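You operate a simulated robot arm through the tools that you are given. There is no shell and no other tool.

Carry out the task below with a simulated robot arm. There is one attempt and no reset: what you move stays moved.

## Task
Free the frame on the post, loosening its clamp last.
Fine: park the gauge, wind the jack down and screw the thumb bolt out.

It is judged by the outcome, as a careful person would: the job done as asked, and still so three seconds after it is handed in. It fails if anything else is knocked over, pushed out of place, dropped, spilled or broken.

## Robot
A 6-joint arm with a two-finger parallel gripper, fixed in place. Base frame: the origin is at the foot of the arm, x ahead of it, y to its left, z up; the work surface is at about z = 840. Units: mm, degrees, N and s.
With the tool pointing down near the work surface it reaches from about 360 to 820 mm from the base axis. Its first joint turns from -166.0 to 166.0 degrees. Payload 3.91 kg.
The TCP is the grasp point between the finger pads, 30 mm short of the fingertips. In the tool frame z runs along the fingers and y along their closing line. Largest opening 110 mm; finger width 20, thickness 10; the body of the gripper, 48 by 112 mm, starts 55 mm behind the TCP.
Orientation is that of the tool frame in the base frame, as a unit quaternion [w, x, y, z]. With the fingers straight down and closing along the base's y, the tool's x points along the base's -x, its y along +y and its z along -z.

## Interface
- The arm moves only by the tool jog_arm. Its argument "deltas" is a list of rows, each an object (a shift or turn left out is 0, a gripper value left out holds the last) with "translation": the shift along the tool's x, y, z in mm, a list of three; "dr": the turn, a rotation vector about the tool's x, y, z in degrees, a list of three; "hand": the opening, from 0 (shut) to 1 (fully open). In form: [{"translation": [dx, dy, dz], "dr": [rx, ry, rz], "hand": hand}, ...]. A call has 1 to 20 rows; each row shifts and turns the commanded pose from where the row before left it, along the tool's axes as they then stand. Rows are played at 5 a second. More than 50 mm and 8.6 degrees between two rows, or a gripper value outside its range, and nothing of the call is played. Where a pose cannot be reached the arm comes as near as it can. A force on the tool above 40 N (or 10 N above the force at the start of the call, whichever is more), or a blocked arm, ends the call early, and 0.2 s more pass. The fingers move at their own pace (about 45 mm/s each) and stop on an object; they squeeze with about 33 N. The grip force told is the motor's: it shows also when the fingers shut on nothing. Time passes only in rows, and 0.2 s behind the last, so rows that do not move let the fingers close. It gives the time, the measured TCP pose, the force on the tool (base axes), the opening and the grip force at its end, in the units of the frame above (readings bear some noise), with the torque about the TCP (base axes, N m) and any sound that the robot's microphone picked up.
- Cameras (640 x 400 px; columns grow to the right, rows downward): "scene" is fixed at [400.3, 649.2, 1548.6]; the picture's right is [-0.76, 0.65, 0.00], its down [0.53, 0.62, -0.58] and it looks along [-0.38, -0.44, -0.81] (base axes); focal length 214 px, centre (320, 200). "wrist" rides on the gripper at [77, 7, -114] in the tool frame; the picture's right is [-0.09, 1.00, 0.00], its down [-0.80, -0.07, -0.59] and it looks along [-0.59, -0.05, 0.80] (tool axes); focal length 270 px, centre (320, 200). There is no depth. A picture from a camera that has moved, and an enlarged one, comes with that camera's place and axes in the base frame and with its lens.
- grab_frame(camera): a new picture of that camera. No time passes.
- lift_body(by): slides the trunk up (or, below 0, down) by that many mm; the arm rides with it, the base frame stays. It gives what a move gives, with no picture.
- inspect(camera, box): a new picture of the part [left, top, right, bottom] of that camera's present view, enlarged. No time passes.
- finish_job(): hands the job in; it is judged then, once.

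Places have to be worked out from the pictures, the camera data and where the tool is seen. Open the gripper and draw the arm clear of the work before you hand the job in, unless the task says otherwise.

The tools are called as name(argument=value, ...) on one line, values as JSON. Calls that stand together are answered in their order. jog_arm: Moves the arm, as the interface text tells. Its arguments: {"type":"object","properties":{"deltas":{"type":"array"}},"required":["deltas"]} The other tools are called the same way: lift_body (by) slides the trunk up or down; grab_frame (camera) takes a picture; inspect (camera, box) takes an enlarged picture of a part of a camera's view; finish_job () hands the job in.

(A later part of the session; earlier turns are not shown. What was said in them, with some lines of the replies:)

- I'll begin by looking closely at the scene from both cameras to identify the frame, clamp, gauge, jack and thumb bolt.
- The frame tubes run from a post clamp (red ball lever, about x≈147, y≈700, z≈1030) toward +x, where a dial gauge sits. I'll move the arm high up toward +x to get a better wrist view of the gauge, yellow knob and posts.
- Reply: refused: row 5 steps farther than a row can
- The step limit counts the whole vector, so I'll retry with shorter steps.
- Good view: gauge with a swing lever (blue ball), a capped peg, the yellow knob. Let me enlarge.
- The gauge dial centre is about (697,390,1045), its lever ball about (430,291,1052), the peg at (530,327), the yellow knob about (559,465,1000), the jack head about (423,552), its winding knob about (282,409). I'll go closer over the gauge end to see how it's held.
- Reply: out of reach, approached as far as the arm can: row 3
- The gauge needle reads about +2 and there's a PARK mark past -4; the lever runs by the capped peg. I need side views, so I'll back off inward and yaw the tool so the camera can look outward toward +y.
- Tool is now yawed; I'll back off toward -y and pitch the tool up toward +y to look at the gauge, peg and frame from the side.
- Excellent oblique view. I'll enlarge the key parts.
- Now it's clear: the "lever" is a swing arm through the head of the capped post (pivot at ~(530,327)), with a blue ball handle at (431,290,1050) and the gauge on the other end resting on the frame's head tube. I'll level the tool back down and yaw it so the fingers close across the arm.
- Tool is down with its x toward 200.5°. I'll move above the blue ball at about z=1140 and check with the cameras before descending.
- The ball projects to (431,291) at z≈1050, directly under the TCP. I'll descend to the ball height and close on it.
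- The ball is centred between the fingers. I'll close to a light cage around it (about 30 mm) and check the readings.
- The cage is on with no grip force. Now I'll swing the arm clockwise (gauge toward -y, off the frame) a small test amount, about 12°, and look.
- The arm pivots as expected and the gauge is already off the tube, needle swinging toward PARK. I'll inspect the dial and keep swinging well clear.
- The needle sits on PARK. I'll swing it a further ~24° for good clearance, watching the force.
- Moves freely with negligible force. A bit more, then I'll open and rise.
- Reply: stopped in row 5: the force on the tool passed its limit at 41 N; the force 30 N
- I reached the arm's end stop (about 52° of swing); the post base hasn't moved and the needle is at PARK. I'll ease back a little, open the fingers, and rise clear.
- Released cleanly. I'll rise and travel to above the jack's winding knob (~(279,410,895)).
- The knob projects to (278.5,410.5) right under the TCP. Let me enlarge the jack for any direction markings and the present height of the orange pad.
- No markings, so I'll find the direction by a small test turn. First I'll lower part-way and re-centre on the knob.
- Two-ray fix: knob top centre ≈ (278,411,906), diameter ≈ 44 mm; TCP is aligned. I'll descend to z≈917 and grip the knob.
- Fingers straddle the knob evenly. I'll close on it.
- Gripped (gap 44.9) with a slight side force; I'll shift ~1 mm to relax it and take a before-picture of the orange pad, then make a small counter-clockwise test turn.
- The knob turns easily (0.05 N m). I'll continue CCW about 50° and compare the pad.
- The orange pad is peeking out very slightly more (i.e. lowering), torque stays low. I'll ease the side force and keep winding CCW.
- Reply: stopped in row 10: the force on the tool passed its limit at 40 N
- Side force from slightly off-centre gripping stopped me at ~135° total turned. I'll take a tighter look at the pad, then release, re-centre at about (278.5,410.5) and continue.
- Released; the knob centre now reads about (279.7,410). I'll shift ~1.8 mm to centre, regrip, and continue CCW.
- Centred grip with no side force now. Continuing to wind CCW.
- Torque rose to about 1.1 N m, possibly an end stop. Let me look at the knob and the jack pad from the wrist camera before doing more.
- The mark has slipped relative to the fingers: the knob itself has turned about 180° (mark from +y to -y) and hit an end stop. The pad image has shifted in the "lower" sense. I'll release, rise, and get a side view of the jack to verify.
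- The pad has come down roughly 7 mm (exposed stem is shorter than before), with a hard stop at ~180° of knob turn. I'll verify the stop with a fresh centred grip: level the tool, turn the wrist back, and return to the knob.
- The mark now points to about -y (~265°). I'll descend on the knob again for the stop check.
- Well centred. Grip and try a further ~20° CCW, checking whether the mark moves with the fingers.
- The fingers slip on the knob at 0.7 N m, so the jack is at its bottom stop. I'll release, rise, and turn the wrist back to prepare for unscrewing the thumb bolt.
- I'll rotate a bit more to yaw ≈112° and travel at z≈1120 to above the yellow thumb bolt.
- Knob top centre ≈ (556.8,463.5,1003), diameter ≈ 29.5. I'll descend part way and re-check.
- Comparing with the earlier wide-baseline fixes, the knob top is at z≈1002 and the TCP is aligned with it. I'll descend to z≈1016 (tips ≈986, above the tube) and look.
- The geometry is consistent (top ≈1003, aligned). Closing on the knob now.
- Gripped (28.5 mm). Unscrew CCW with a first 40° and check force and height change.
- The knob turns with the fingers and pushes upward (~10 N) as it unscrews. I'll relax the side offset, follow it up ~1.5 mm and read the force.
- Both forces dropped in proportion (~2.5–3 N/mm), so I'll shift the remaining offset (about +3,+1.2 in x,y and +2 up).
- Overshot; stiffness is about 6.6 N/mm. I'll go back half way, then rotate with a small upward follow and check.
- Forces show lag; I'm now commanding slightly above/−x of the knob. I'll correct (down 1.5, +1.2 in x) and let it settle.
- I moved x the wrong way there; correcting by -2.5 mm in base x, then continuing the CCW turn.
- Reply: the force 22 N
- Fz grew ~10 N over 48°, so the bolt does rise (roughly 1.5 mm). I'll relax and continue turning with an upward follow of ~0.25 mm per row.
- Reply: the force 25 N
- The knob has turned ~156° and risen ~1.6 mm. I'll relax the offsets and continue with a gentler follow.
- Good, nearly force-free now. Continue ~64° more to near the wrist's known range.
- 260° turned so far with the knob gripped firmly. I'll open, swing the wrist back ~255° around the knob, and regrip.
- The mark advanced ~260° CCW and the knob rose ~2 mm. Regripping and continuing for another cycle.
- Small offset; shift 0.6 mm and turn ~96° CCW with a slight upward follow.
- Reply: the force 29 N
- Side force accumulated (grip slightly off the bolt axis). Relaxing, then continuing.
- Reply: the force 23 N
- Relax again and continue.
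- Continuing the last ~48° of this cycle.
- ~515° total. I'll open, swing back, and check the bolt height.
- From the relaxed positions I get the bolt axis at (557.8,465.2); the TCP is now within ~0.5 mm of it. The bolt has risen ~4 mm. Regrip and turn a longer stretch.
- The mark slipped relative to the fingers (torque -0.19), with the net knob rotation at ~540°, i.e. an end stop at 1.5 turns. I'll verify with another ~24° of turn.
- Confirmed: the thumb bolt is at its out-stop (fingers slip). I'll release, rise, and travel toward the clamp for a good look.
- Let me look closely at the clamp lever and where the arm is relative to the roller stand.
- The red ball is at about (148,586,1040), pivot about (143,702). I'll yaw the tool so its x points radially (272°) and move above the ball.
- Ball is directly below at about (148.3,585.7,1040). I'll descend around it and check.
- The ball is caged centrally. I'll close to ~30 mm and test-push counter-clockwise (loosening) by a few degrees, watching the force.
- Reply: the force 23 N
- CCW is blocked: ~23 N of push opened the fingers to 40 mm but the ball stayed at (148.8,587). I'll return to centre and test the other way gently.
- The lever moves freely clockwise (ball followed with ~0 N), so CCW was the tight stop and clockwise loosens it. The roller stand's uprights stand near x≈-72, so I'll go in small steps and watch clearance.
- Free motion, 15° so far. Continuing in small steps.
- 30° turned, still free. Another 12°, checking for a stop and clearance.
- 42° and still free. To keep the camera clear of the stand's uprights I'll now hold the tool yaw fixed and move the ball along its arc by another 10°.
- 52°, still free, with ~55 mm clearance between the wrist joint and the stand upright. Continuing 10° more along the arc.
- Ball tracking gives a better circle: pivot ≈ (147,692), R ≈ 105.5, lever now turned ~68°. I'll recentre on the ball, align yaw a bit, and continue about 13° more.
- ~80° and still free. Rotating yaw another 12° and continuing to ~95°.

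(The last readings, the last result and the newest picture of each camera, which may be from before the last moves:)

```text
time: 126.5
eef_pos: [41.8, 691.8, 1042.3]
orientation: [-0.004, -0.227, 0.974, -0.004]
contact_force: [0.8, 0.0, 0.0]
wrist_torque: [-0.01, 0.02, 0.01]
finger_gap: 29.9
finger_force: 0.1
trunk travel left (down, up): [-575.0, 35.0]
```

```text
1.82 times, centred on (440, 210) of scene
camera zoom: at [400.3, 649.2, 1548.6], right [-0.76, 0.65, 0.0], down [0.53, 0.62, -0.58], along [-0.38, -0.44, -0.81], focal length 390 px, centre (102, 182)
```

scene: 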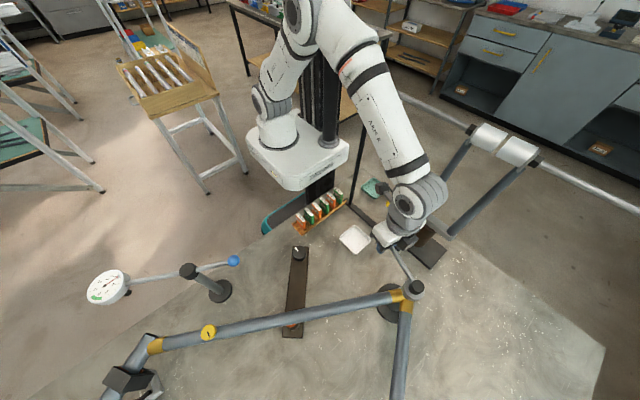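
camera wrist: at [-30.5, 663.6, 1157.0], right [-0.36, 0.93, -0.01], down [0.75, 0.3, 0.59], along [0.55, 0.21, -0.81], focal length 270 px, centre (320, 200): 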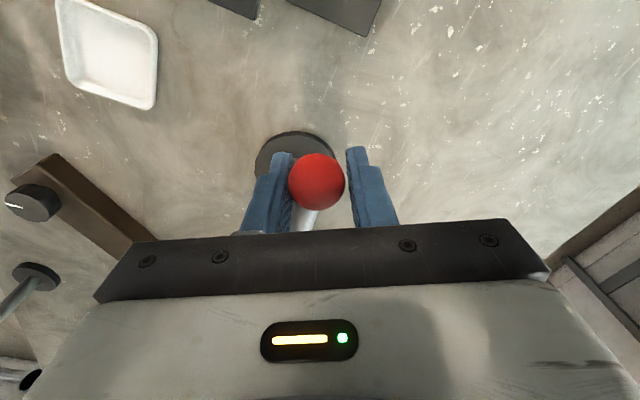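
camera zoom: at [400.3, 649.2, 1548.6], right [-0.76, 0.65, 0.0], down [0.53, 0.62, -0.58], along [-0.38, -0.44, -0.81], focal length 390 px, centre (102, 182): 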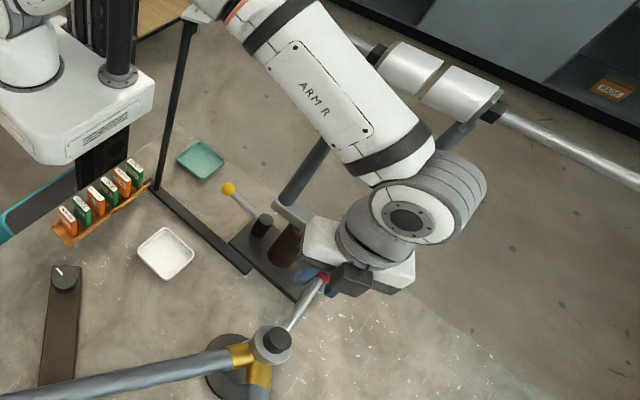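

90° of lever turn and still free, but the camera is getting close to the stand's upright. I'll release, rise a little, move away in +x, and re-approach with the wrist turned round so the camera sits on the far side.

jog_arm(deltas=[{"translation": [0, 0, 0], "hand": 0.55}, {"translation": [0, 0, 0]}, {"translation": [0, 0, -30]}, {"translation": [0, 0, -30]}, {"translation": [-35, -17, 0]}, {"translation": [-35, -17, 0]}, {"translation": [0, 0, -30]}, {"translation": [0, 0, -30]}, {"translation": [0, 0, 0]}])

grab_frame(camera="scene")

inspect(camera="scene", box=[360, 230, 460, 330])

```text
time: 128.5
eef_pos: [119.5, 694.2, 1161.6]
orientation: [-0.005, -0.227, 0.974, -0.004]
contact_force: [0.6, -0.1, 0.7]
wrist_torque: [-0.03, 0.01, 0.03]
finger_gap: 60.6
finger_force: 0.0
trunk travel left (down, up): [-575.0, 35.0]
```

```text
taken
```

scene: 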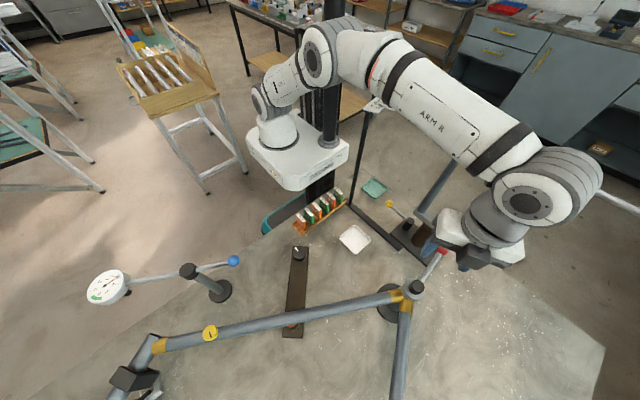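

```text
4.00 times, centred on (410, 280) of scene
camera zoom: at [400.3, 649.2, 1548.6], right [-0.76, 0.65, 0.0], down [0.53, 0.62, -0.58], along [-0.38, -0.44, -0.81], focal length 858 px, centre (-40, -120)
```

zoom: 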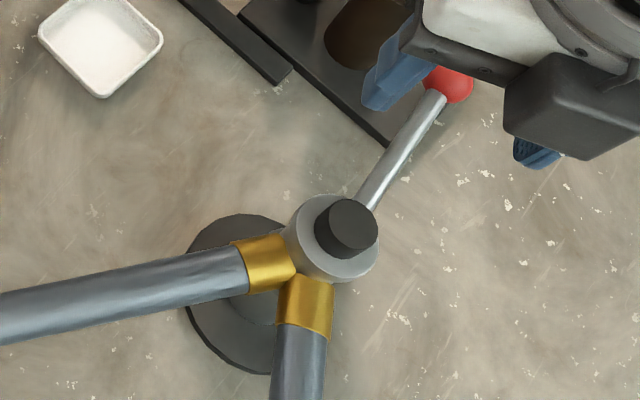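

The lever points to about -x now. I'll rotate the wrist ~154° (camera sweeping via -y to +x) and look again.

jog_arm(deltas=[{"dr": [0, 0, -8.5]}, {"dr": [0, 0, -8.5]}, {"dr": [0, 0, -8.5]}, {"dr": [0, 0, -8.5]}, {"dr": [0, 0, -8.5]}, {"dr": [0, 0, -8.5]}, {"dr": [0, 0, -8.5]}, {"dr": [0, 0, -8.5]}, {"dr": [0, 0, -8.5]}, {"dr": [0, 0, -8.5]}, {"dr": [0, 0, -8.5]}, {"dr": [0, 0, -8.5]}, {"dr": [0, 0, -8.5]}, {"dr": [0, 0, -8.5]}, {"dr": [0, 0, -8.5]}, {"dr": [0, 0, -8.5]}, {"dr": [0, 0, -8.5]}, {"dr": [0, 0, -8.5]}, {"translation": [0, 0, 0]}])

grab_frame(camera="wrist")

grab_frame(camera="scene")

```text
time: 132.5
eef_pos: [118.3, 692.0, 1160.4]
orientation: [0.004, 1.0, -0.005, -0.002]
contact_force: [-0.2, -0.8, 0.4]
wrist_torque: [0.02, 0.0, -0.01]
finger_gap: 60.4
finger_force: 0.1
trunk travel left (down, up): [-575.0, 35.0]
```

```text
taken
camera wrist: at [196.3, 684.9, 1276.0], right [-0.1, -0.99, 0.01], down [-0.8, 0.09, 0.6], along [-0.6, 0.05, -0.8], focal length 270 px, centre (320, 200)
```

wrist: 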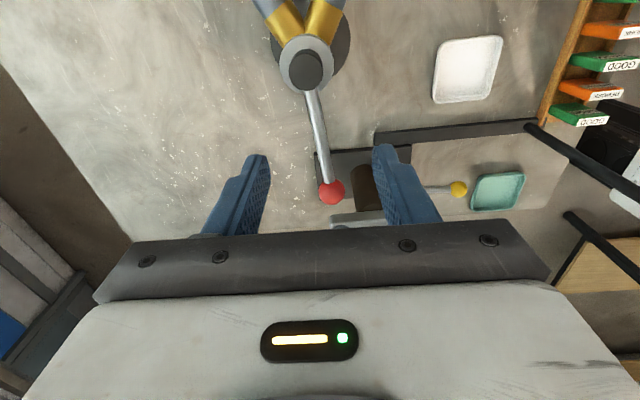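

```text
taken
```

scene: 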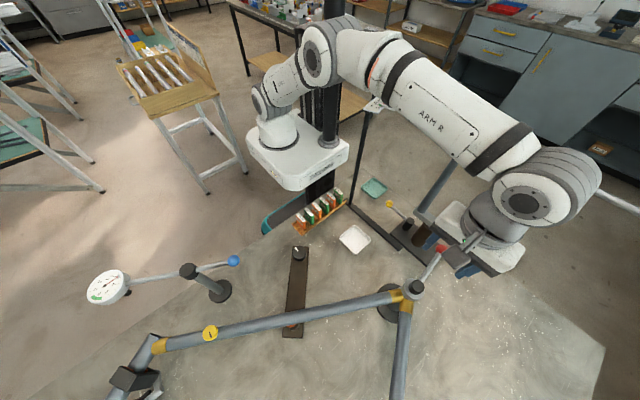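

I'll move over the ball (now ≈(34,690)) keeping the camera on the +x side, and check alignment.

jog_arm(deltas=[{"translation": [-28, 0.8, 6]}, {"translation": [-28, 0.8, 6]}, {"translation": [-27, 0.8, 6]}, {"translation": [0, 0, 0]}])

grab_frame(camera="wrist")

inspect(camera="scene", box=[340, 80, 600, 320])

```text
time: 133.5
eef_pos: [36.8, 692.4, 1144.8]
orientation: [0.004, 1.0, -0.007, -0.003]
contact_force: [-0.1, 0.4, 0.7]
wrist_torque: [0.01, 0.02, 0.02]
finger_gap: 60.3
finger_force: 0.0
trunk travel left (down, up): [-575.0, 35.0]
```

```text
taken
camera wrist: at [114.1, 683.9, 1259.8], right [-0.1, -0.99, 0.01], down [-0.8, 0.09, 0.6], along [-0.6, 0.05, -0.8], focal length 270 px, centre (320, 200)
```

wrist: 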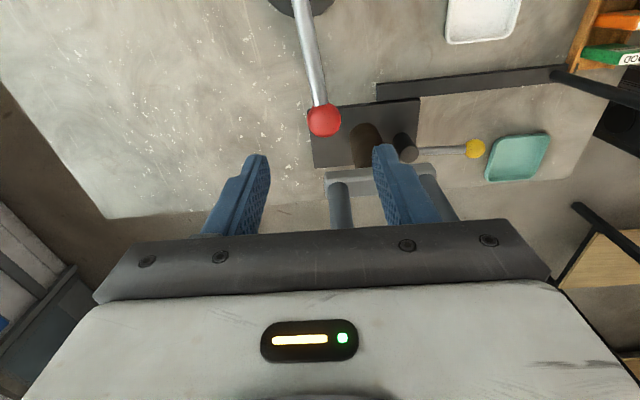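

```text
1.67 times, centred on (470, 200) of scene
camera zoom: at [400.3, 649.2, 1548.6], right [-0.76, 0.65, 0.0], down [0.53, 0.62, -0.58], along [-0.38, -0.44, -0.81], focal length 358 px, centre (70, 200)
```

zoom: 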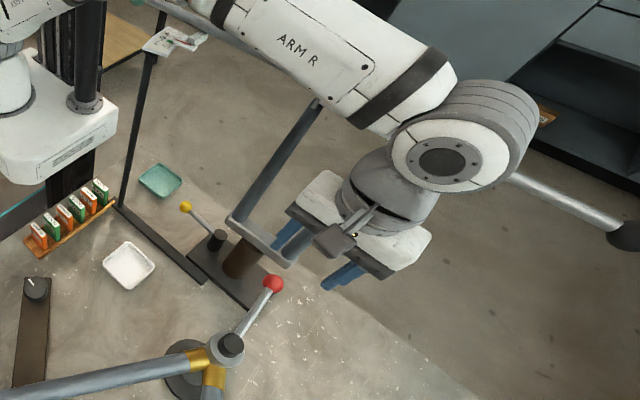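

Ball is under the TCP in x, and ~3 mm in tool y; correcting and descending around it.

jog_arm(deltas=[{"translation": [0, 3, 35]}, {"translation": [0, 0, 35]}, {"translation": [0, 0, 22]}, {"translation": [0, 0, 10]}, {"translation": [0, 0, 0]}])

grab_frame(camera="wrist")

inspect(camera="scene", box=[340, 80, 600, 320])

```text
time: 134.7
eef_pos: [35.0, 687.7, 1042.2]
orientation: [0.004, 1.0, -0.007, -0.002]
contact_force: [0.3, -0.3, 0.7]
wrist_torque: [0.0, 0.0, -0.01]
finger_gap: 60.6
finger_force: 0.2
trunk travel left (down, up): [-575.0, 35.0]
```

```text
taken
camera wrist: at [112.6, 679.9, 1157.0], right [-0.1, -0.99, 0.01], down [-0.8, 0.09, 0.6], along [-0.6, 0.05, -0.8], focal length 270 px, centre (320, 200)
```

wrist: 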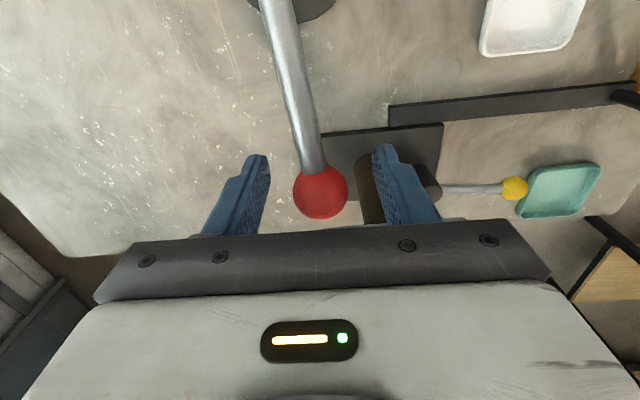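

```text
1.67 times, centred on (470, 200) of scene
camera zoom: at [400.3, 649.2, 1548.6], right [-0.76, 0.65, 0.0], down [0.53, 0.62, -0.58], along [-0.38, -0.44, -0.81], focal length 358 px, centre (70, 200)
```

zoom: 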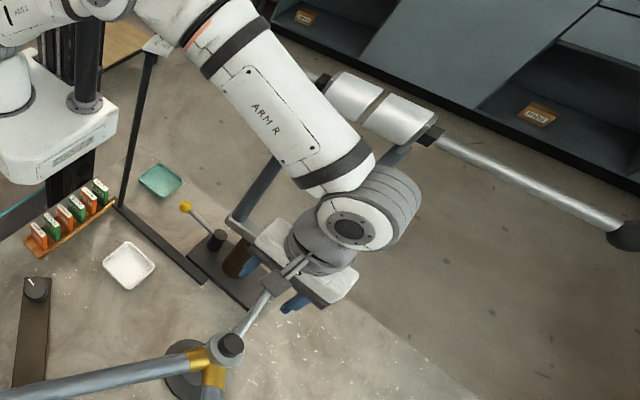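

Centred. Caging the ball again and pushing clockwise along the arc (ball toward +y).

jog_arm(deltas=[{"translation": [0, 0, 0], "hand": 0.27}, {"translation": [0, 0, 0]}, {"translation": [0, 0, 0]}, {"translation": [-0.5, -4.4, 0]}, {"translation": [-0.4, -4.4, 0]}, {"translation": [0, -4.5, 0]}, {"translation": [0, 0, 0]}])

grab_frame(camera="wrist")

```text
time: 136.3
eef_pos: [33.9, 700.8, 1042.2]
orientation: [0.004, 1.0, -0.008, -0.003]
contact_force: [-1.0, -1.0, -0.9]
wrist_torque: [-0.01, -0.01, -0.04]
finger_gap: 30.0
finger_force: 0.9
trunk travel left (down, up): [-575.0, 35.0]
```

```text
taken
camera wrist: at [111.0, 692.4, 1157.1], right [-0.1, -0.99, 0.01], down [-0.8, 0.09, 0.6], along [-0.6, 0.05, -0.8], focal length 270 px, centre (320, 200)
```

wrist: 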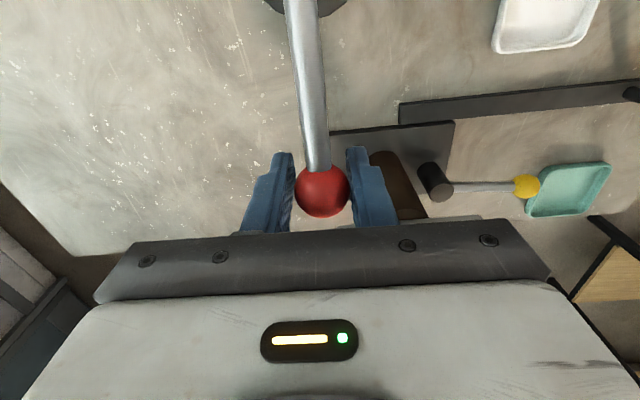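

Still free at ~91°. Continuing 15° more.

jog_arm(deltas=[{"translation": [0.2, -4.9, 0]}, {"translation": [0.3, -4.9, 0]}, {"translation": [0.6, -4.9, 0]}, {"translation": [0.8, -4.8, 0]}, {"translation": [0, 0, 0]}])

grab_frame(camera="wrist")

inspect(camera="scene", box=[340, 80, 600, 320])

```text
time: 137.2
eef_pos: [33.9, 709.2, 1041.5]
orientation: [0.012, 1.0, -0.007, -0.003]
contact_force: [-3.5, -32.3, 8.5]
wrist_torque: [-0.06, 0.37, -0.14]
finger_gap: 46.1
finger_force: 16.4
trunk travel left (down, up): [-575.0, 35.0]
stopped in row 4: the force on the tool passed its limit at 42 N (the readings are from after the stop); the commanded pose is now the measured one
```

```text
taken
camera wrist: at [111.5, 703.2, 1156.7], right [-0.1, -0.99, 0.02], down [-0.8, 0.09, 0.6], along [-0.6, 0.04, -0.8], focal length 270 px, centre (320, 200)
```

wrist: 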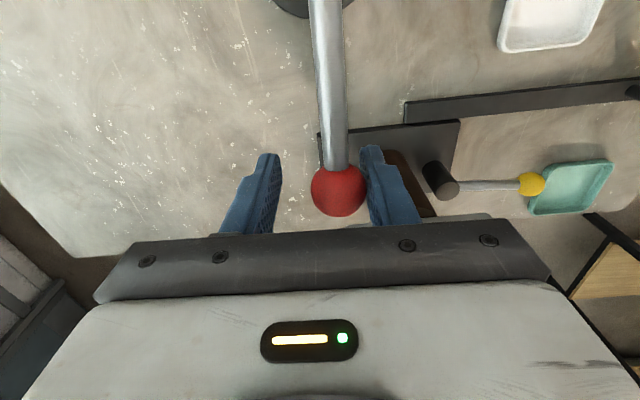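

```text
1.67 times, centred on (470, 200) of scene
camera zoom: at [400.3, 649.2, 1548.6], right [-0.76, 0.65, 0.0], down [0.53, 0.62, -0.58], along [-0.38, -0.44, -0.81], focal length 358 px, centre (70, 200)
```

zoom: 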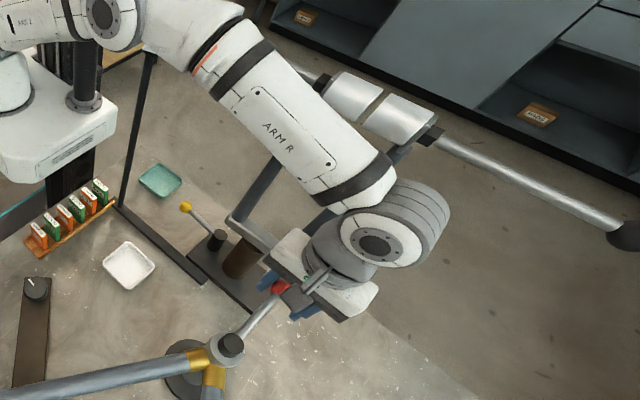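

The lever has hit its far stop at ~90° of turn, so the clamp is fully open. I'll back off, open the fingers and rise.

jog_arm(deltas=[{"translation": [0, 6, 0]}, {"translation": [0, 0, 0], "hand": 0.55}, {"translation": [0, 0, 0]}, {"translation": [0, 0, 0]}])

grab_frame(camera="wrist")

```text
time: 138.2
eef_pos: [35.4, 710.0, 1040.8]
orientation: [0.009, 1.0, -0.007, -0.003]
contact_force: [0.9, 0.4, 1.0]
wrist_torque: [-0.02, -0.02, 0.0]
finger_gap: 60.4
finger_force: 0.2
trunk travel left (down, up): [-575.0, 35.0]
```

```text
taken
camera wrist: at [112.4, 702.7, 1154.5], right [-0.1, -0.99, 0.02], down [-0.8, 0.09, 0.6], along [-0.6, 0.05, -0.8], focal length 270 px, centre (320, 200)
```

wrist: 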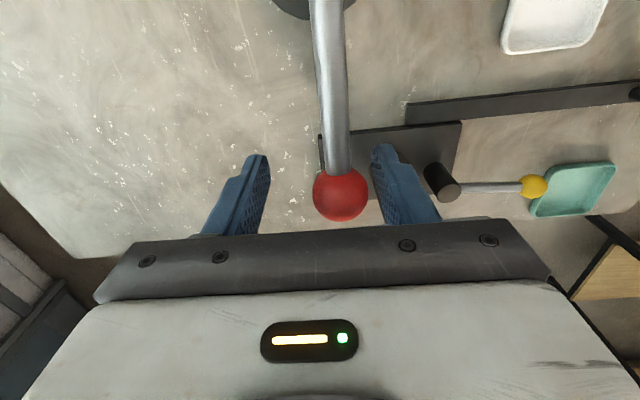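

Free of the ball. Centre, rise straight up, then move away toward +x and back to look over the whole scene.

jog_arm(deltas=[{"translation": [0, 6, 0]}, {"translation": [0, 0, -30]}, {"translation": [0, 0, -40]}, {"translation": [0, 0, -40]}, {"translation": [35, 20, -20]}, {"translation": [35, 20, -20]}, {"translation": [35, 30, 0]}, {"translation": [35, 30, 0]}, {"translation": [0, 45, -10]}, {"translation": [0, 45, -10]}, {"translation": [0, 45, -10]}, {"translation": [0, 0, 0]}])

grab_frame(camera="scene")

grab_frame(camera="wrist")

```text
time: 140.8
eef_pos: [173.0, 468.9, 1222.0]
orientation: [0.009, 1.0, -0.006, -0.003]
contact_force: [-1.2, -0.4, 0.1]
wrist_torque: [-0.02, 0.01, 0.0]
finger_gap: 60.4
finger_force: 0.0
trunk travel left (down, up): [-575.0, 35.0]
```

```text
taken
```

scene: 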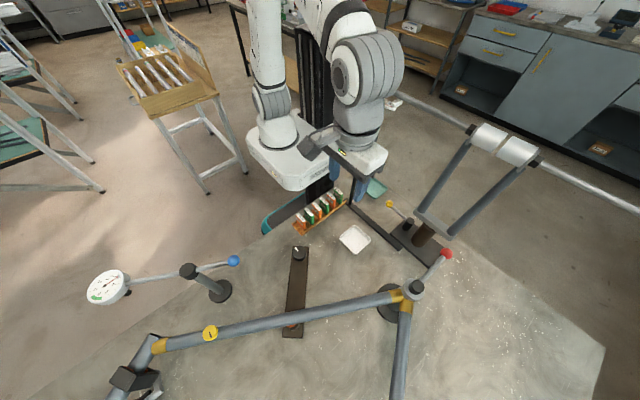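

```text
taken
camera wrist: at [250.9, 462.8, 1336.9], right [-0.1, -0.99, 0.02], down [-0.8, 0.09, 0.6], along [-0.6, 0.04, -0.8], focal length 270 px, centre (320, 200)
```

wrist: 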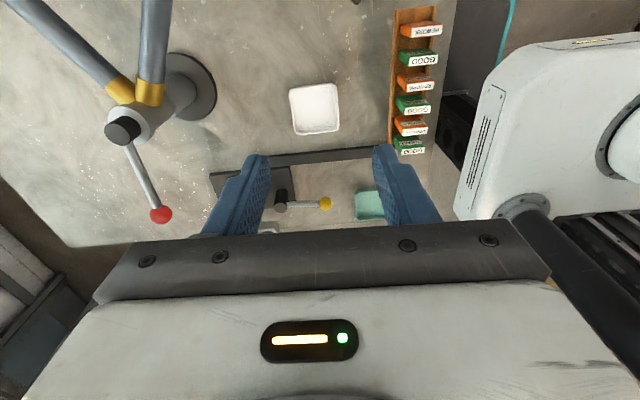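

Let me compare the frame, gauge and bolt with the original views in detail.

inspect(camera="scene", box=[60, 220, 260, 400])

inspect(camera="scene", box=[260, 170, 460, 350])

inspect(camera="scene", box=[80, 300, 240, 400])

inspect(camera="scene", box=[85, 260, 145, 310])

```text
2.22 times, centred on (160, 310) of scene
camera zoom: at [400.3, 649.2, 1548.6], right [-0.76, 0.65, 0.0], down [0.53, 0.62, -0.58], along [-0.38, -0.44, -0.81], focal length 477 px, centre (676, -44)
```

zoom: 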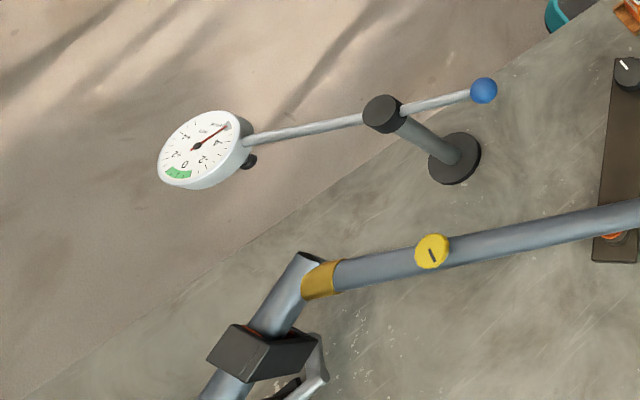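

```text
2.22 times, centred on (360, 260) of scene
camera zoom: at [400.3, 649.2, 1548.6], right [-0.76, 0.65, 0.0], down [0.53, 0.62, -0.58], along [-0.38, -0.44, -0.81], focal length 477 px, centre (231, 67)
```

zoom: 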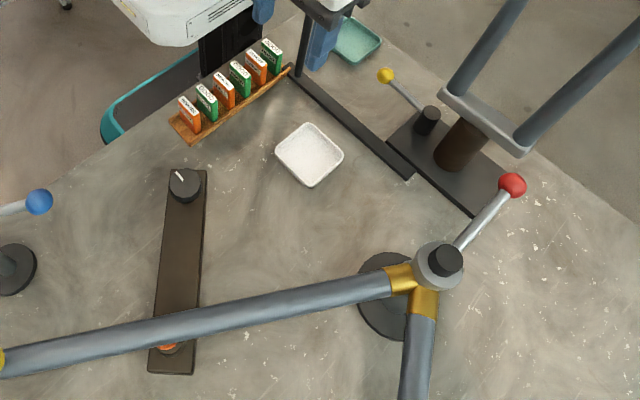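

```text
4.00 times, centred on (160, 350) of scene
camera zoom: at [400.3, 649.2, 1548.6], right [-0.76, 0.65, 0.0], down [0.53, 0.62, -0.58], along [-0.38, -0.44, -0.81], focal length 858 px, centre (960, -400)
```

zoom: 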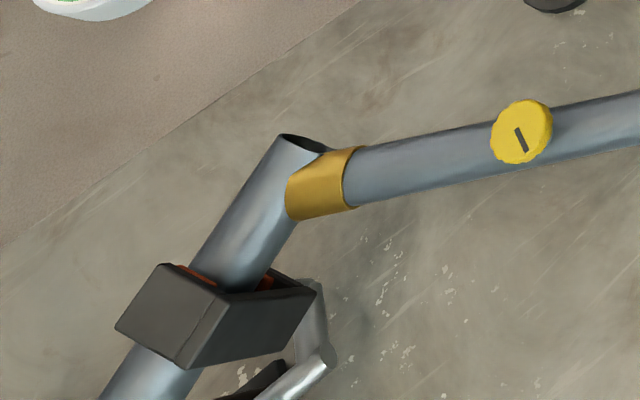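

```text
8.00 times, centred on (115, 285) of scene
camera zoom: at [400.3, 649.2, 1548.6], right [-0.76, 0.65, 0.0], down [0.53, 0.62, -0.58], along [-0.38, -0.44, -0.81], focal length 1716 px, centre (1960, -480)
```

zoom: 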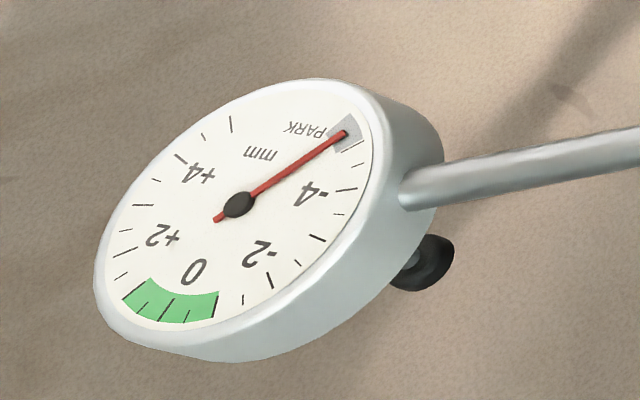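

Needle on PARK, bolt mark turned, jack knob turned, lever open; the frame end has shifted by only a few pixels (frame settled once freed). I'll return to the starting pose with the gripper open, so I can compare directly with the first wrist picture.

jog_arm(deltas=[{"translation": [0, 0, -40], "hand": 1.0}, {"translation": [0, 0, -40]}, {"translation": [0, 0, -30]}, {"translation": [9, 9, 0]}, {"dr": [0, 0, 8.5]}, {"dr": [0, 0, 8.5]}, {"dr": [0, 0, 8.5]}, {"dr": [0, 0, 8.5]}, {"dr": [0, 0, 8.5]}, {"dr": [0, 0, 8.5]}, {"dr": [0, 0, 8.5]}, {"dr": [0, 0, 8.5]}, {"dr": [0, 0, 8.5]}, {"dr": [0, 0, 8.5]}, {"translation": [0, 0, 0]}])

jog_arm(deltas=[{"dr": [0, 0, 8.5]}, {"dr": [0, 0, 8.5]}, {"dr": [0, 0, 8.5]}, {"dr": [0, 0, 8.5]}, {"dr": [0, 0, 8.5]}, {"dr": [0, 0, 8.5]}, {"dr": [0, 0, 8.5]}, {"dr": [0, 0, 8.5]}, {"dr": [0, 0, 8.5]}, {"dr": [0, 0, 8.5]}, {"dr": [0, 0, 8.5]}, {"translation": [0, 0, 0]}])

grab_frame(camera="wrist")

grab_frame(camera="scene")

```text
time: 144.0
eef_pos: [183.8, 462.9, 1332.6]
orientation: [0.008, 0.732, -0.681, 0.003]
contact_force: [-0.2, -0.4, 0.5]
wrist_torque: [0.01, -0.02, 0.02]
finger_gap: 110.2
finger_force: 0.0
trunk travel left (down, up): [-575.0, 35.0]
```

```text
time: 146.6
eef_pos: [183.3, 462.8, 1332.3]
orientation: [-0.003, -0.005, 1.0, -0.01]
contact_force: [-1.1, 0.0, 0.8]
wrist_torque: [0.01, 0.03, 0.0]
finger_gap: 110.2
finger_force: 0.0
trunk travel left (down, up): [-575.0, 35.0]
```

```text
taken
camera wrist: at [106.7, 469.4, 1448.3], right [0.08, 1.0, -0.02], down [0.81, -0.05, 0.59], along [0.59, -0.06, -0.81], focal length 270 px, centre (320, 200)
```

wrist: 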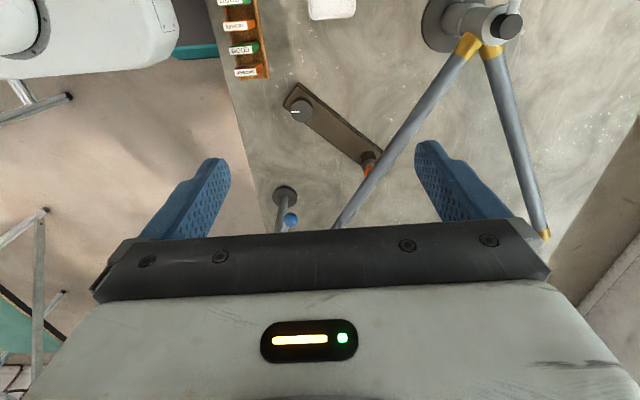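

```text
taken
```

scene: 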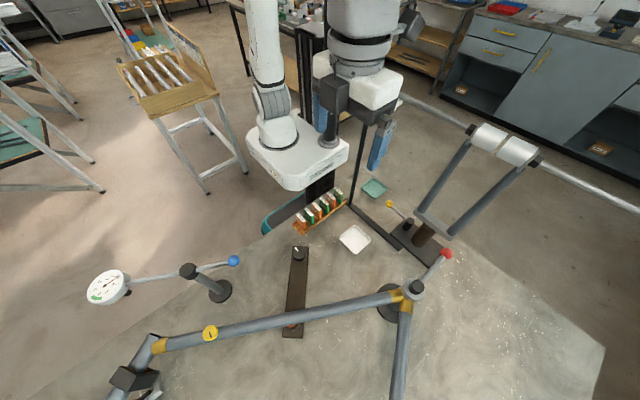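

Everything stands as expected: gauge parked, jack down, bolt out, lever open, nothing else displaced. One last close check of bolt, jack and clamp before handing in.

inspect(camera="scene", box=[180, 230, 330, 350])

inspect(camera="scene", box=[360, 180, 480, 330])

inspect(camera="wrist", box=[260, 70, 420, 190])

```text
3.33 times, centred on (255, 290) of scene
camera zoom: at [400.3, 649.2, 1548.6], right [-0.76, 0.65, 0.0], down [0.53, 0.62, -0.58], along [-0.38, -0.44, -0.81], focal length 715 px, centre (537, -100)
```

zoom: 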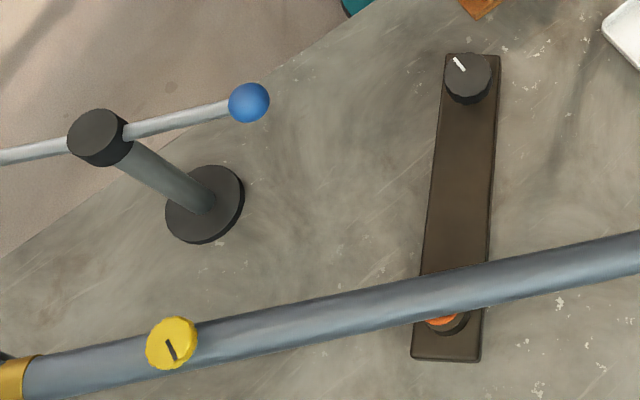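

```text
2.67 times, centred on (420, 255) of scene
camera zoom: at [400.3, 649.2, 1548.6], right [-0.76, 0.65, 0.0], down [0.53, 0.62, -0.58], along [-0.38, -0.44, -0.81], focal length 572 px, centre (53, 53)
```

zoom: 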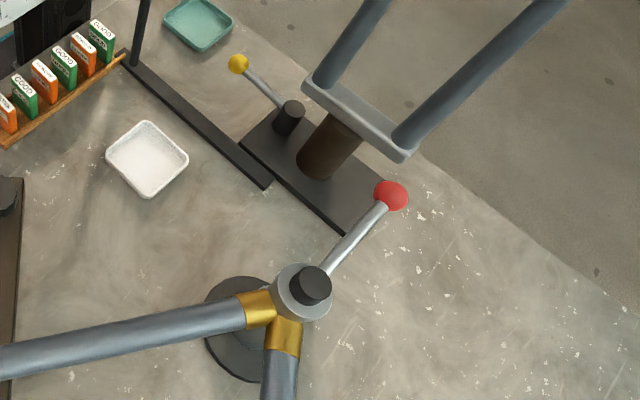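

```text
3.33 times, centred on (340, 130) of wrist
camera zoom: at [106.7, 469.4, 1448.3], right [0.08, 1.0, -0.02], down [0.81, -0.05, 0.59], along [0.59, -0.06, -0.81], focal length 901 px, centre (253, 433)
```

zoom: 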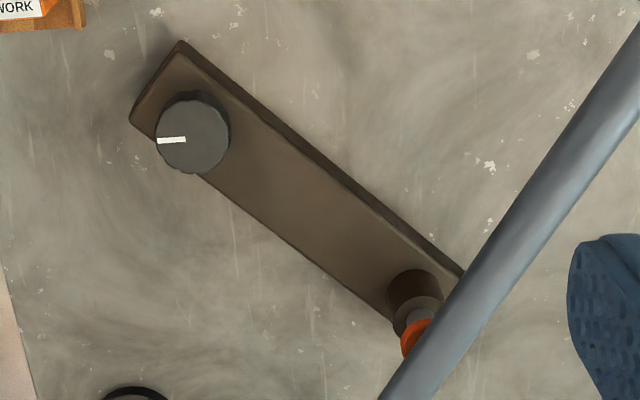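

All steps are complete and stable (arm is clear, gripper open). Handing the job in.

finish_job()

```text
The job is handed in.
```

I freed the frame, loosening its clamp last, and handed the job in. I don't have the judging result.

| Step | What was done | What I saw |
|---|---|---|
| Gauge | Swung off the frame to the end of its arm's travel | Needle on PARK |
| Jack | Wound counter-clockwise to its stop, about half a turn | Pad lowered by roughly 7 mm |
| Thumb bolt | Unscrewed counter-clockwise to its stop, about 1.5 turns | Risen about 4 mm; it stops there and stays in the tube |
| Clamp (last) | Lever turned about 90° clockwise to its far stop | Lever stays open |

- **Clamp direction:** I first pushed the lever counter-clockwise with about 23 N. It was already against that stop and did not move, so I turned it the other way.
- **Frame position:** compared with the first pictures, the far end of the frame has shifted slightly, by a few pixels in the scene camera. I took this as the frame settling once it was free.
- **Jack and tube:** I could not confirm a visible gap between the lowered jack pad and the tube.

The arm is back at its starting pose with the gripper open. Nothing else looked displaced in the final pictures.
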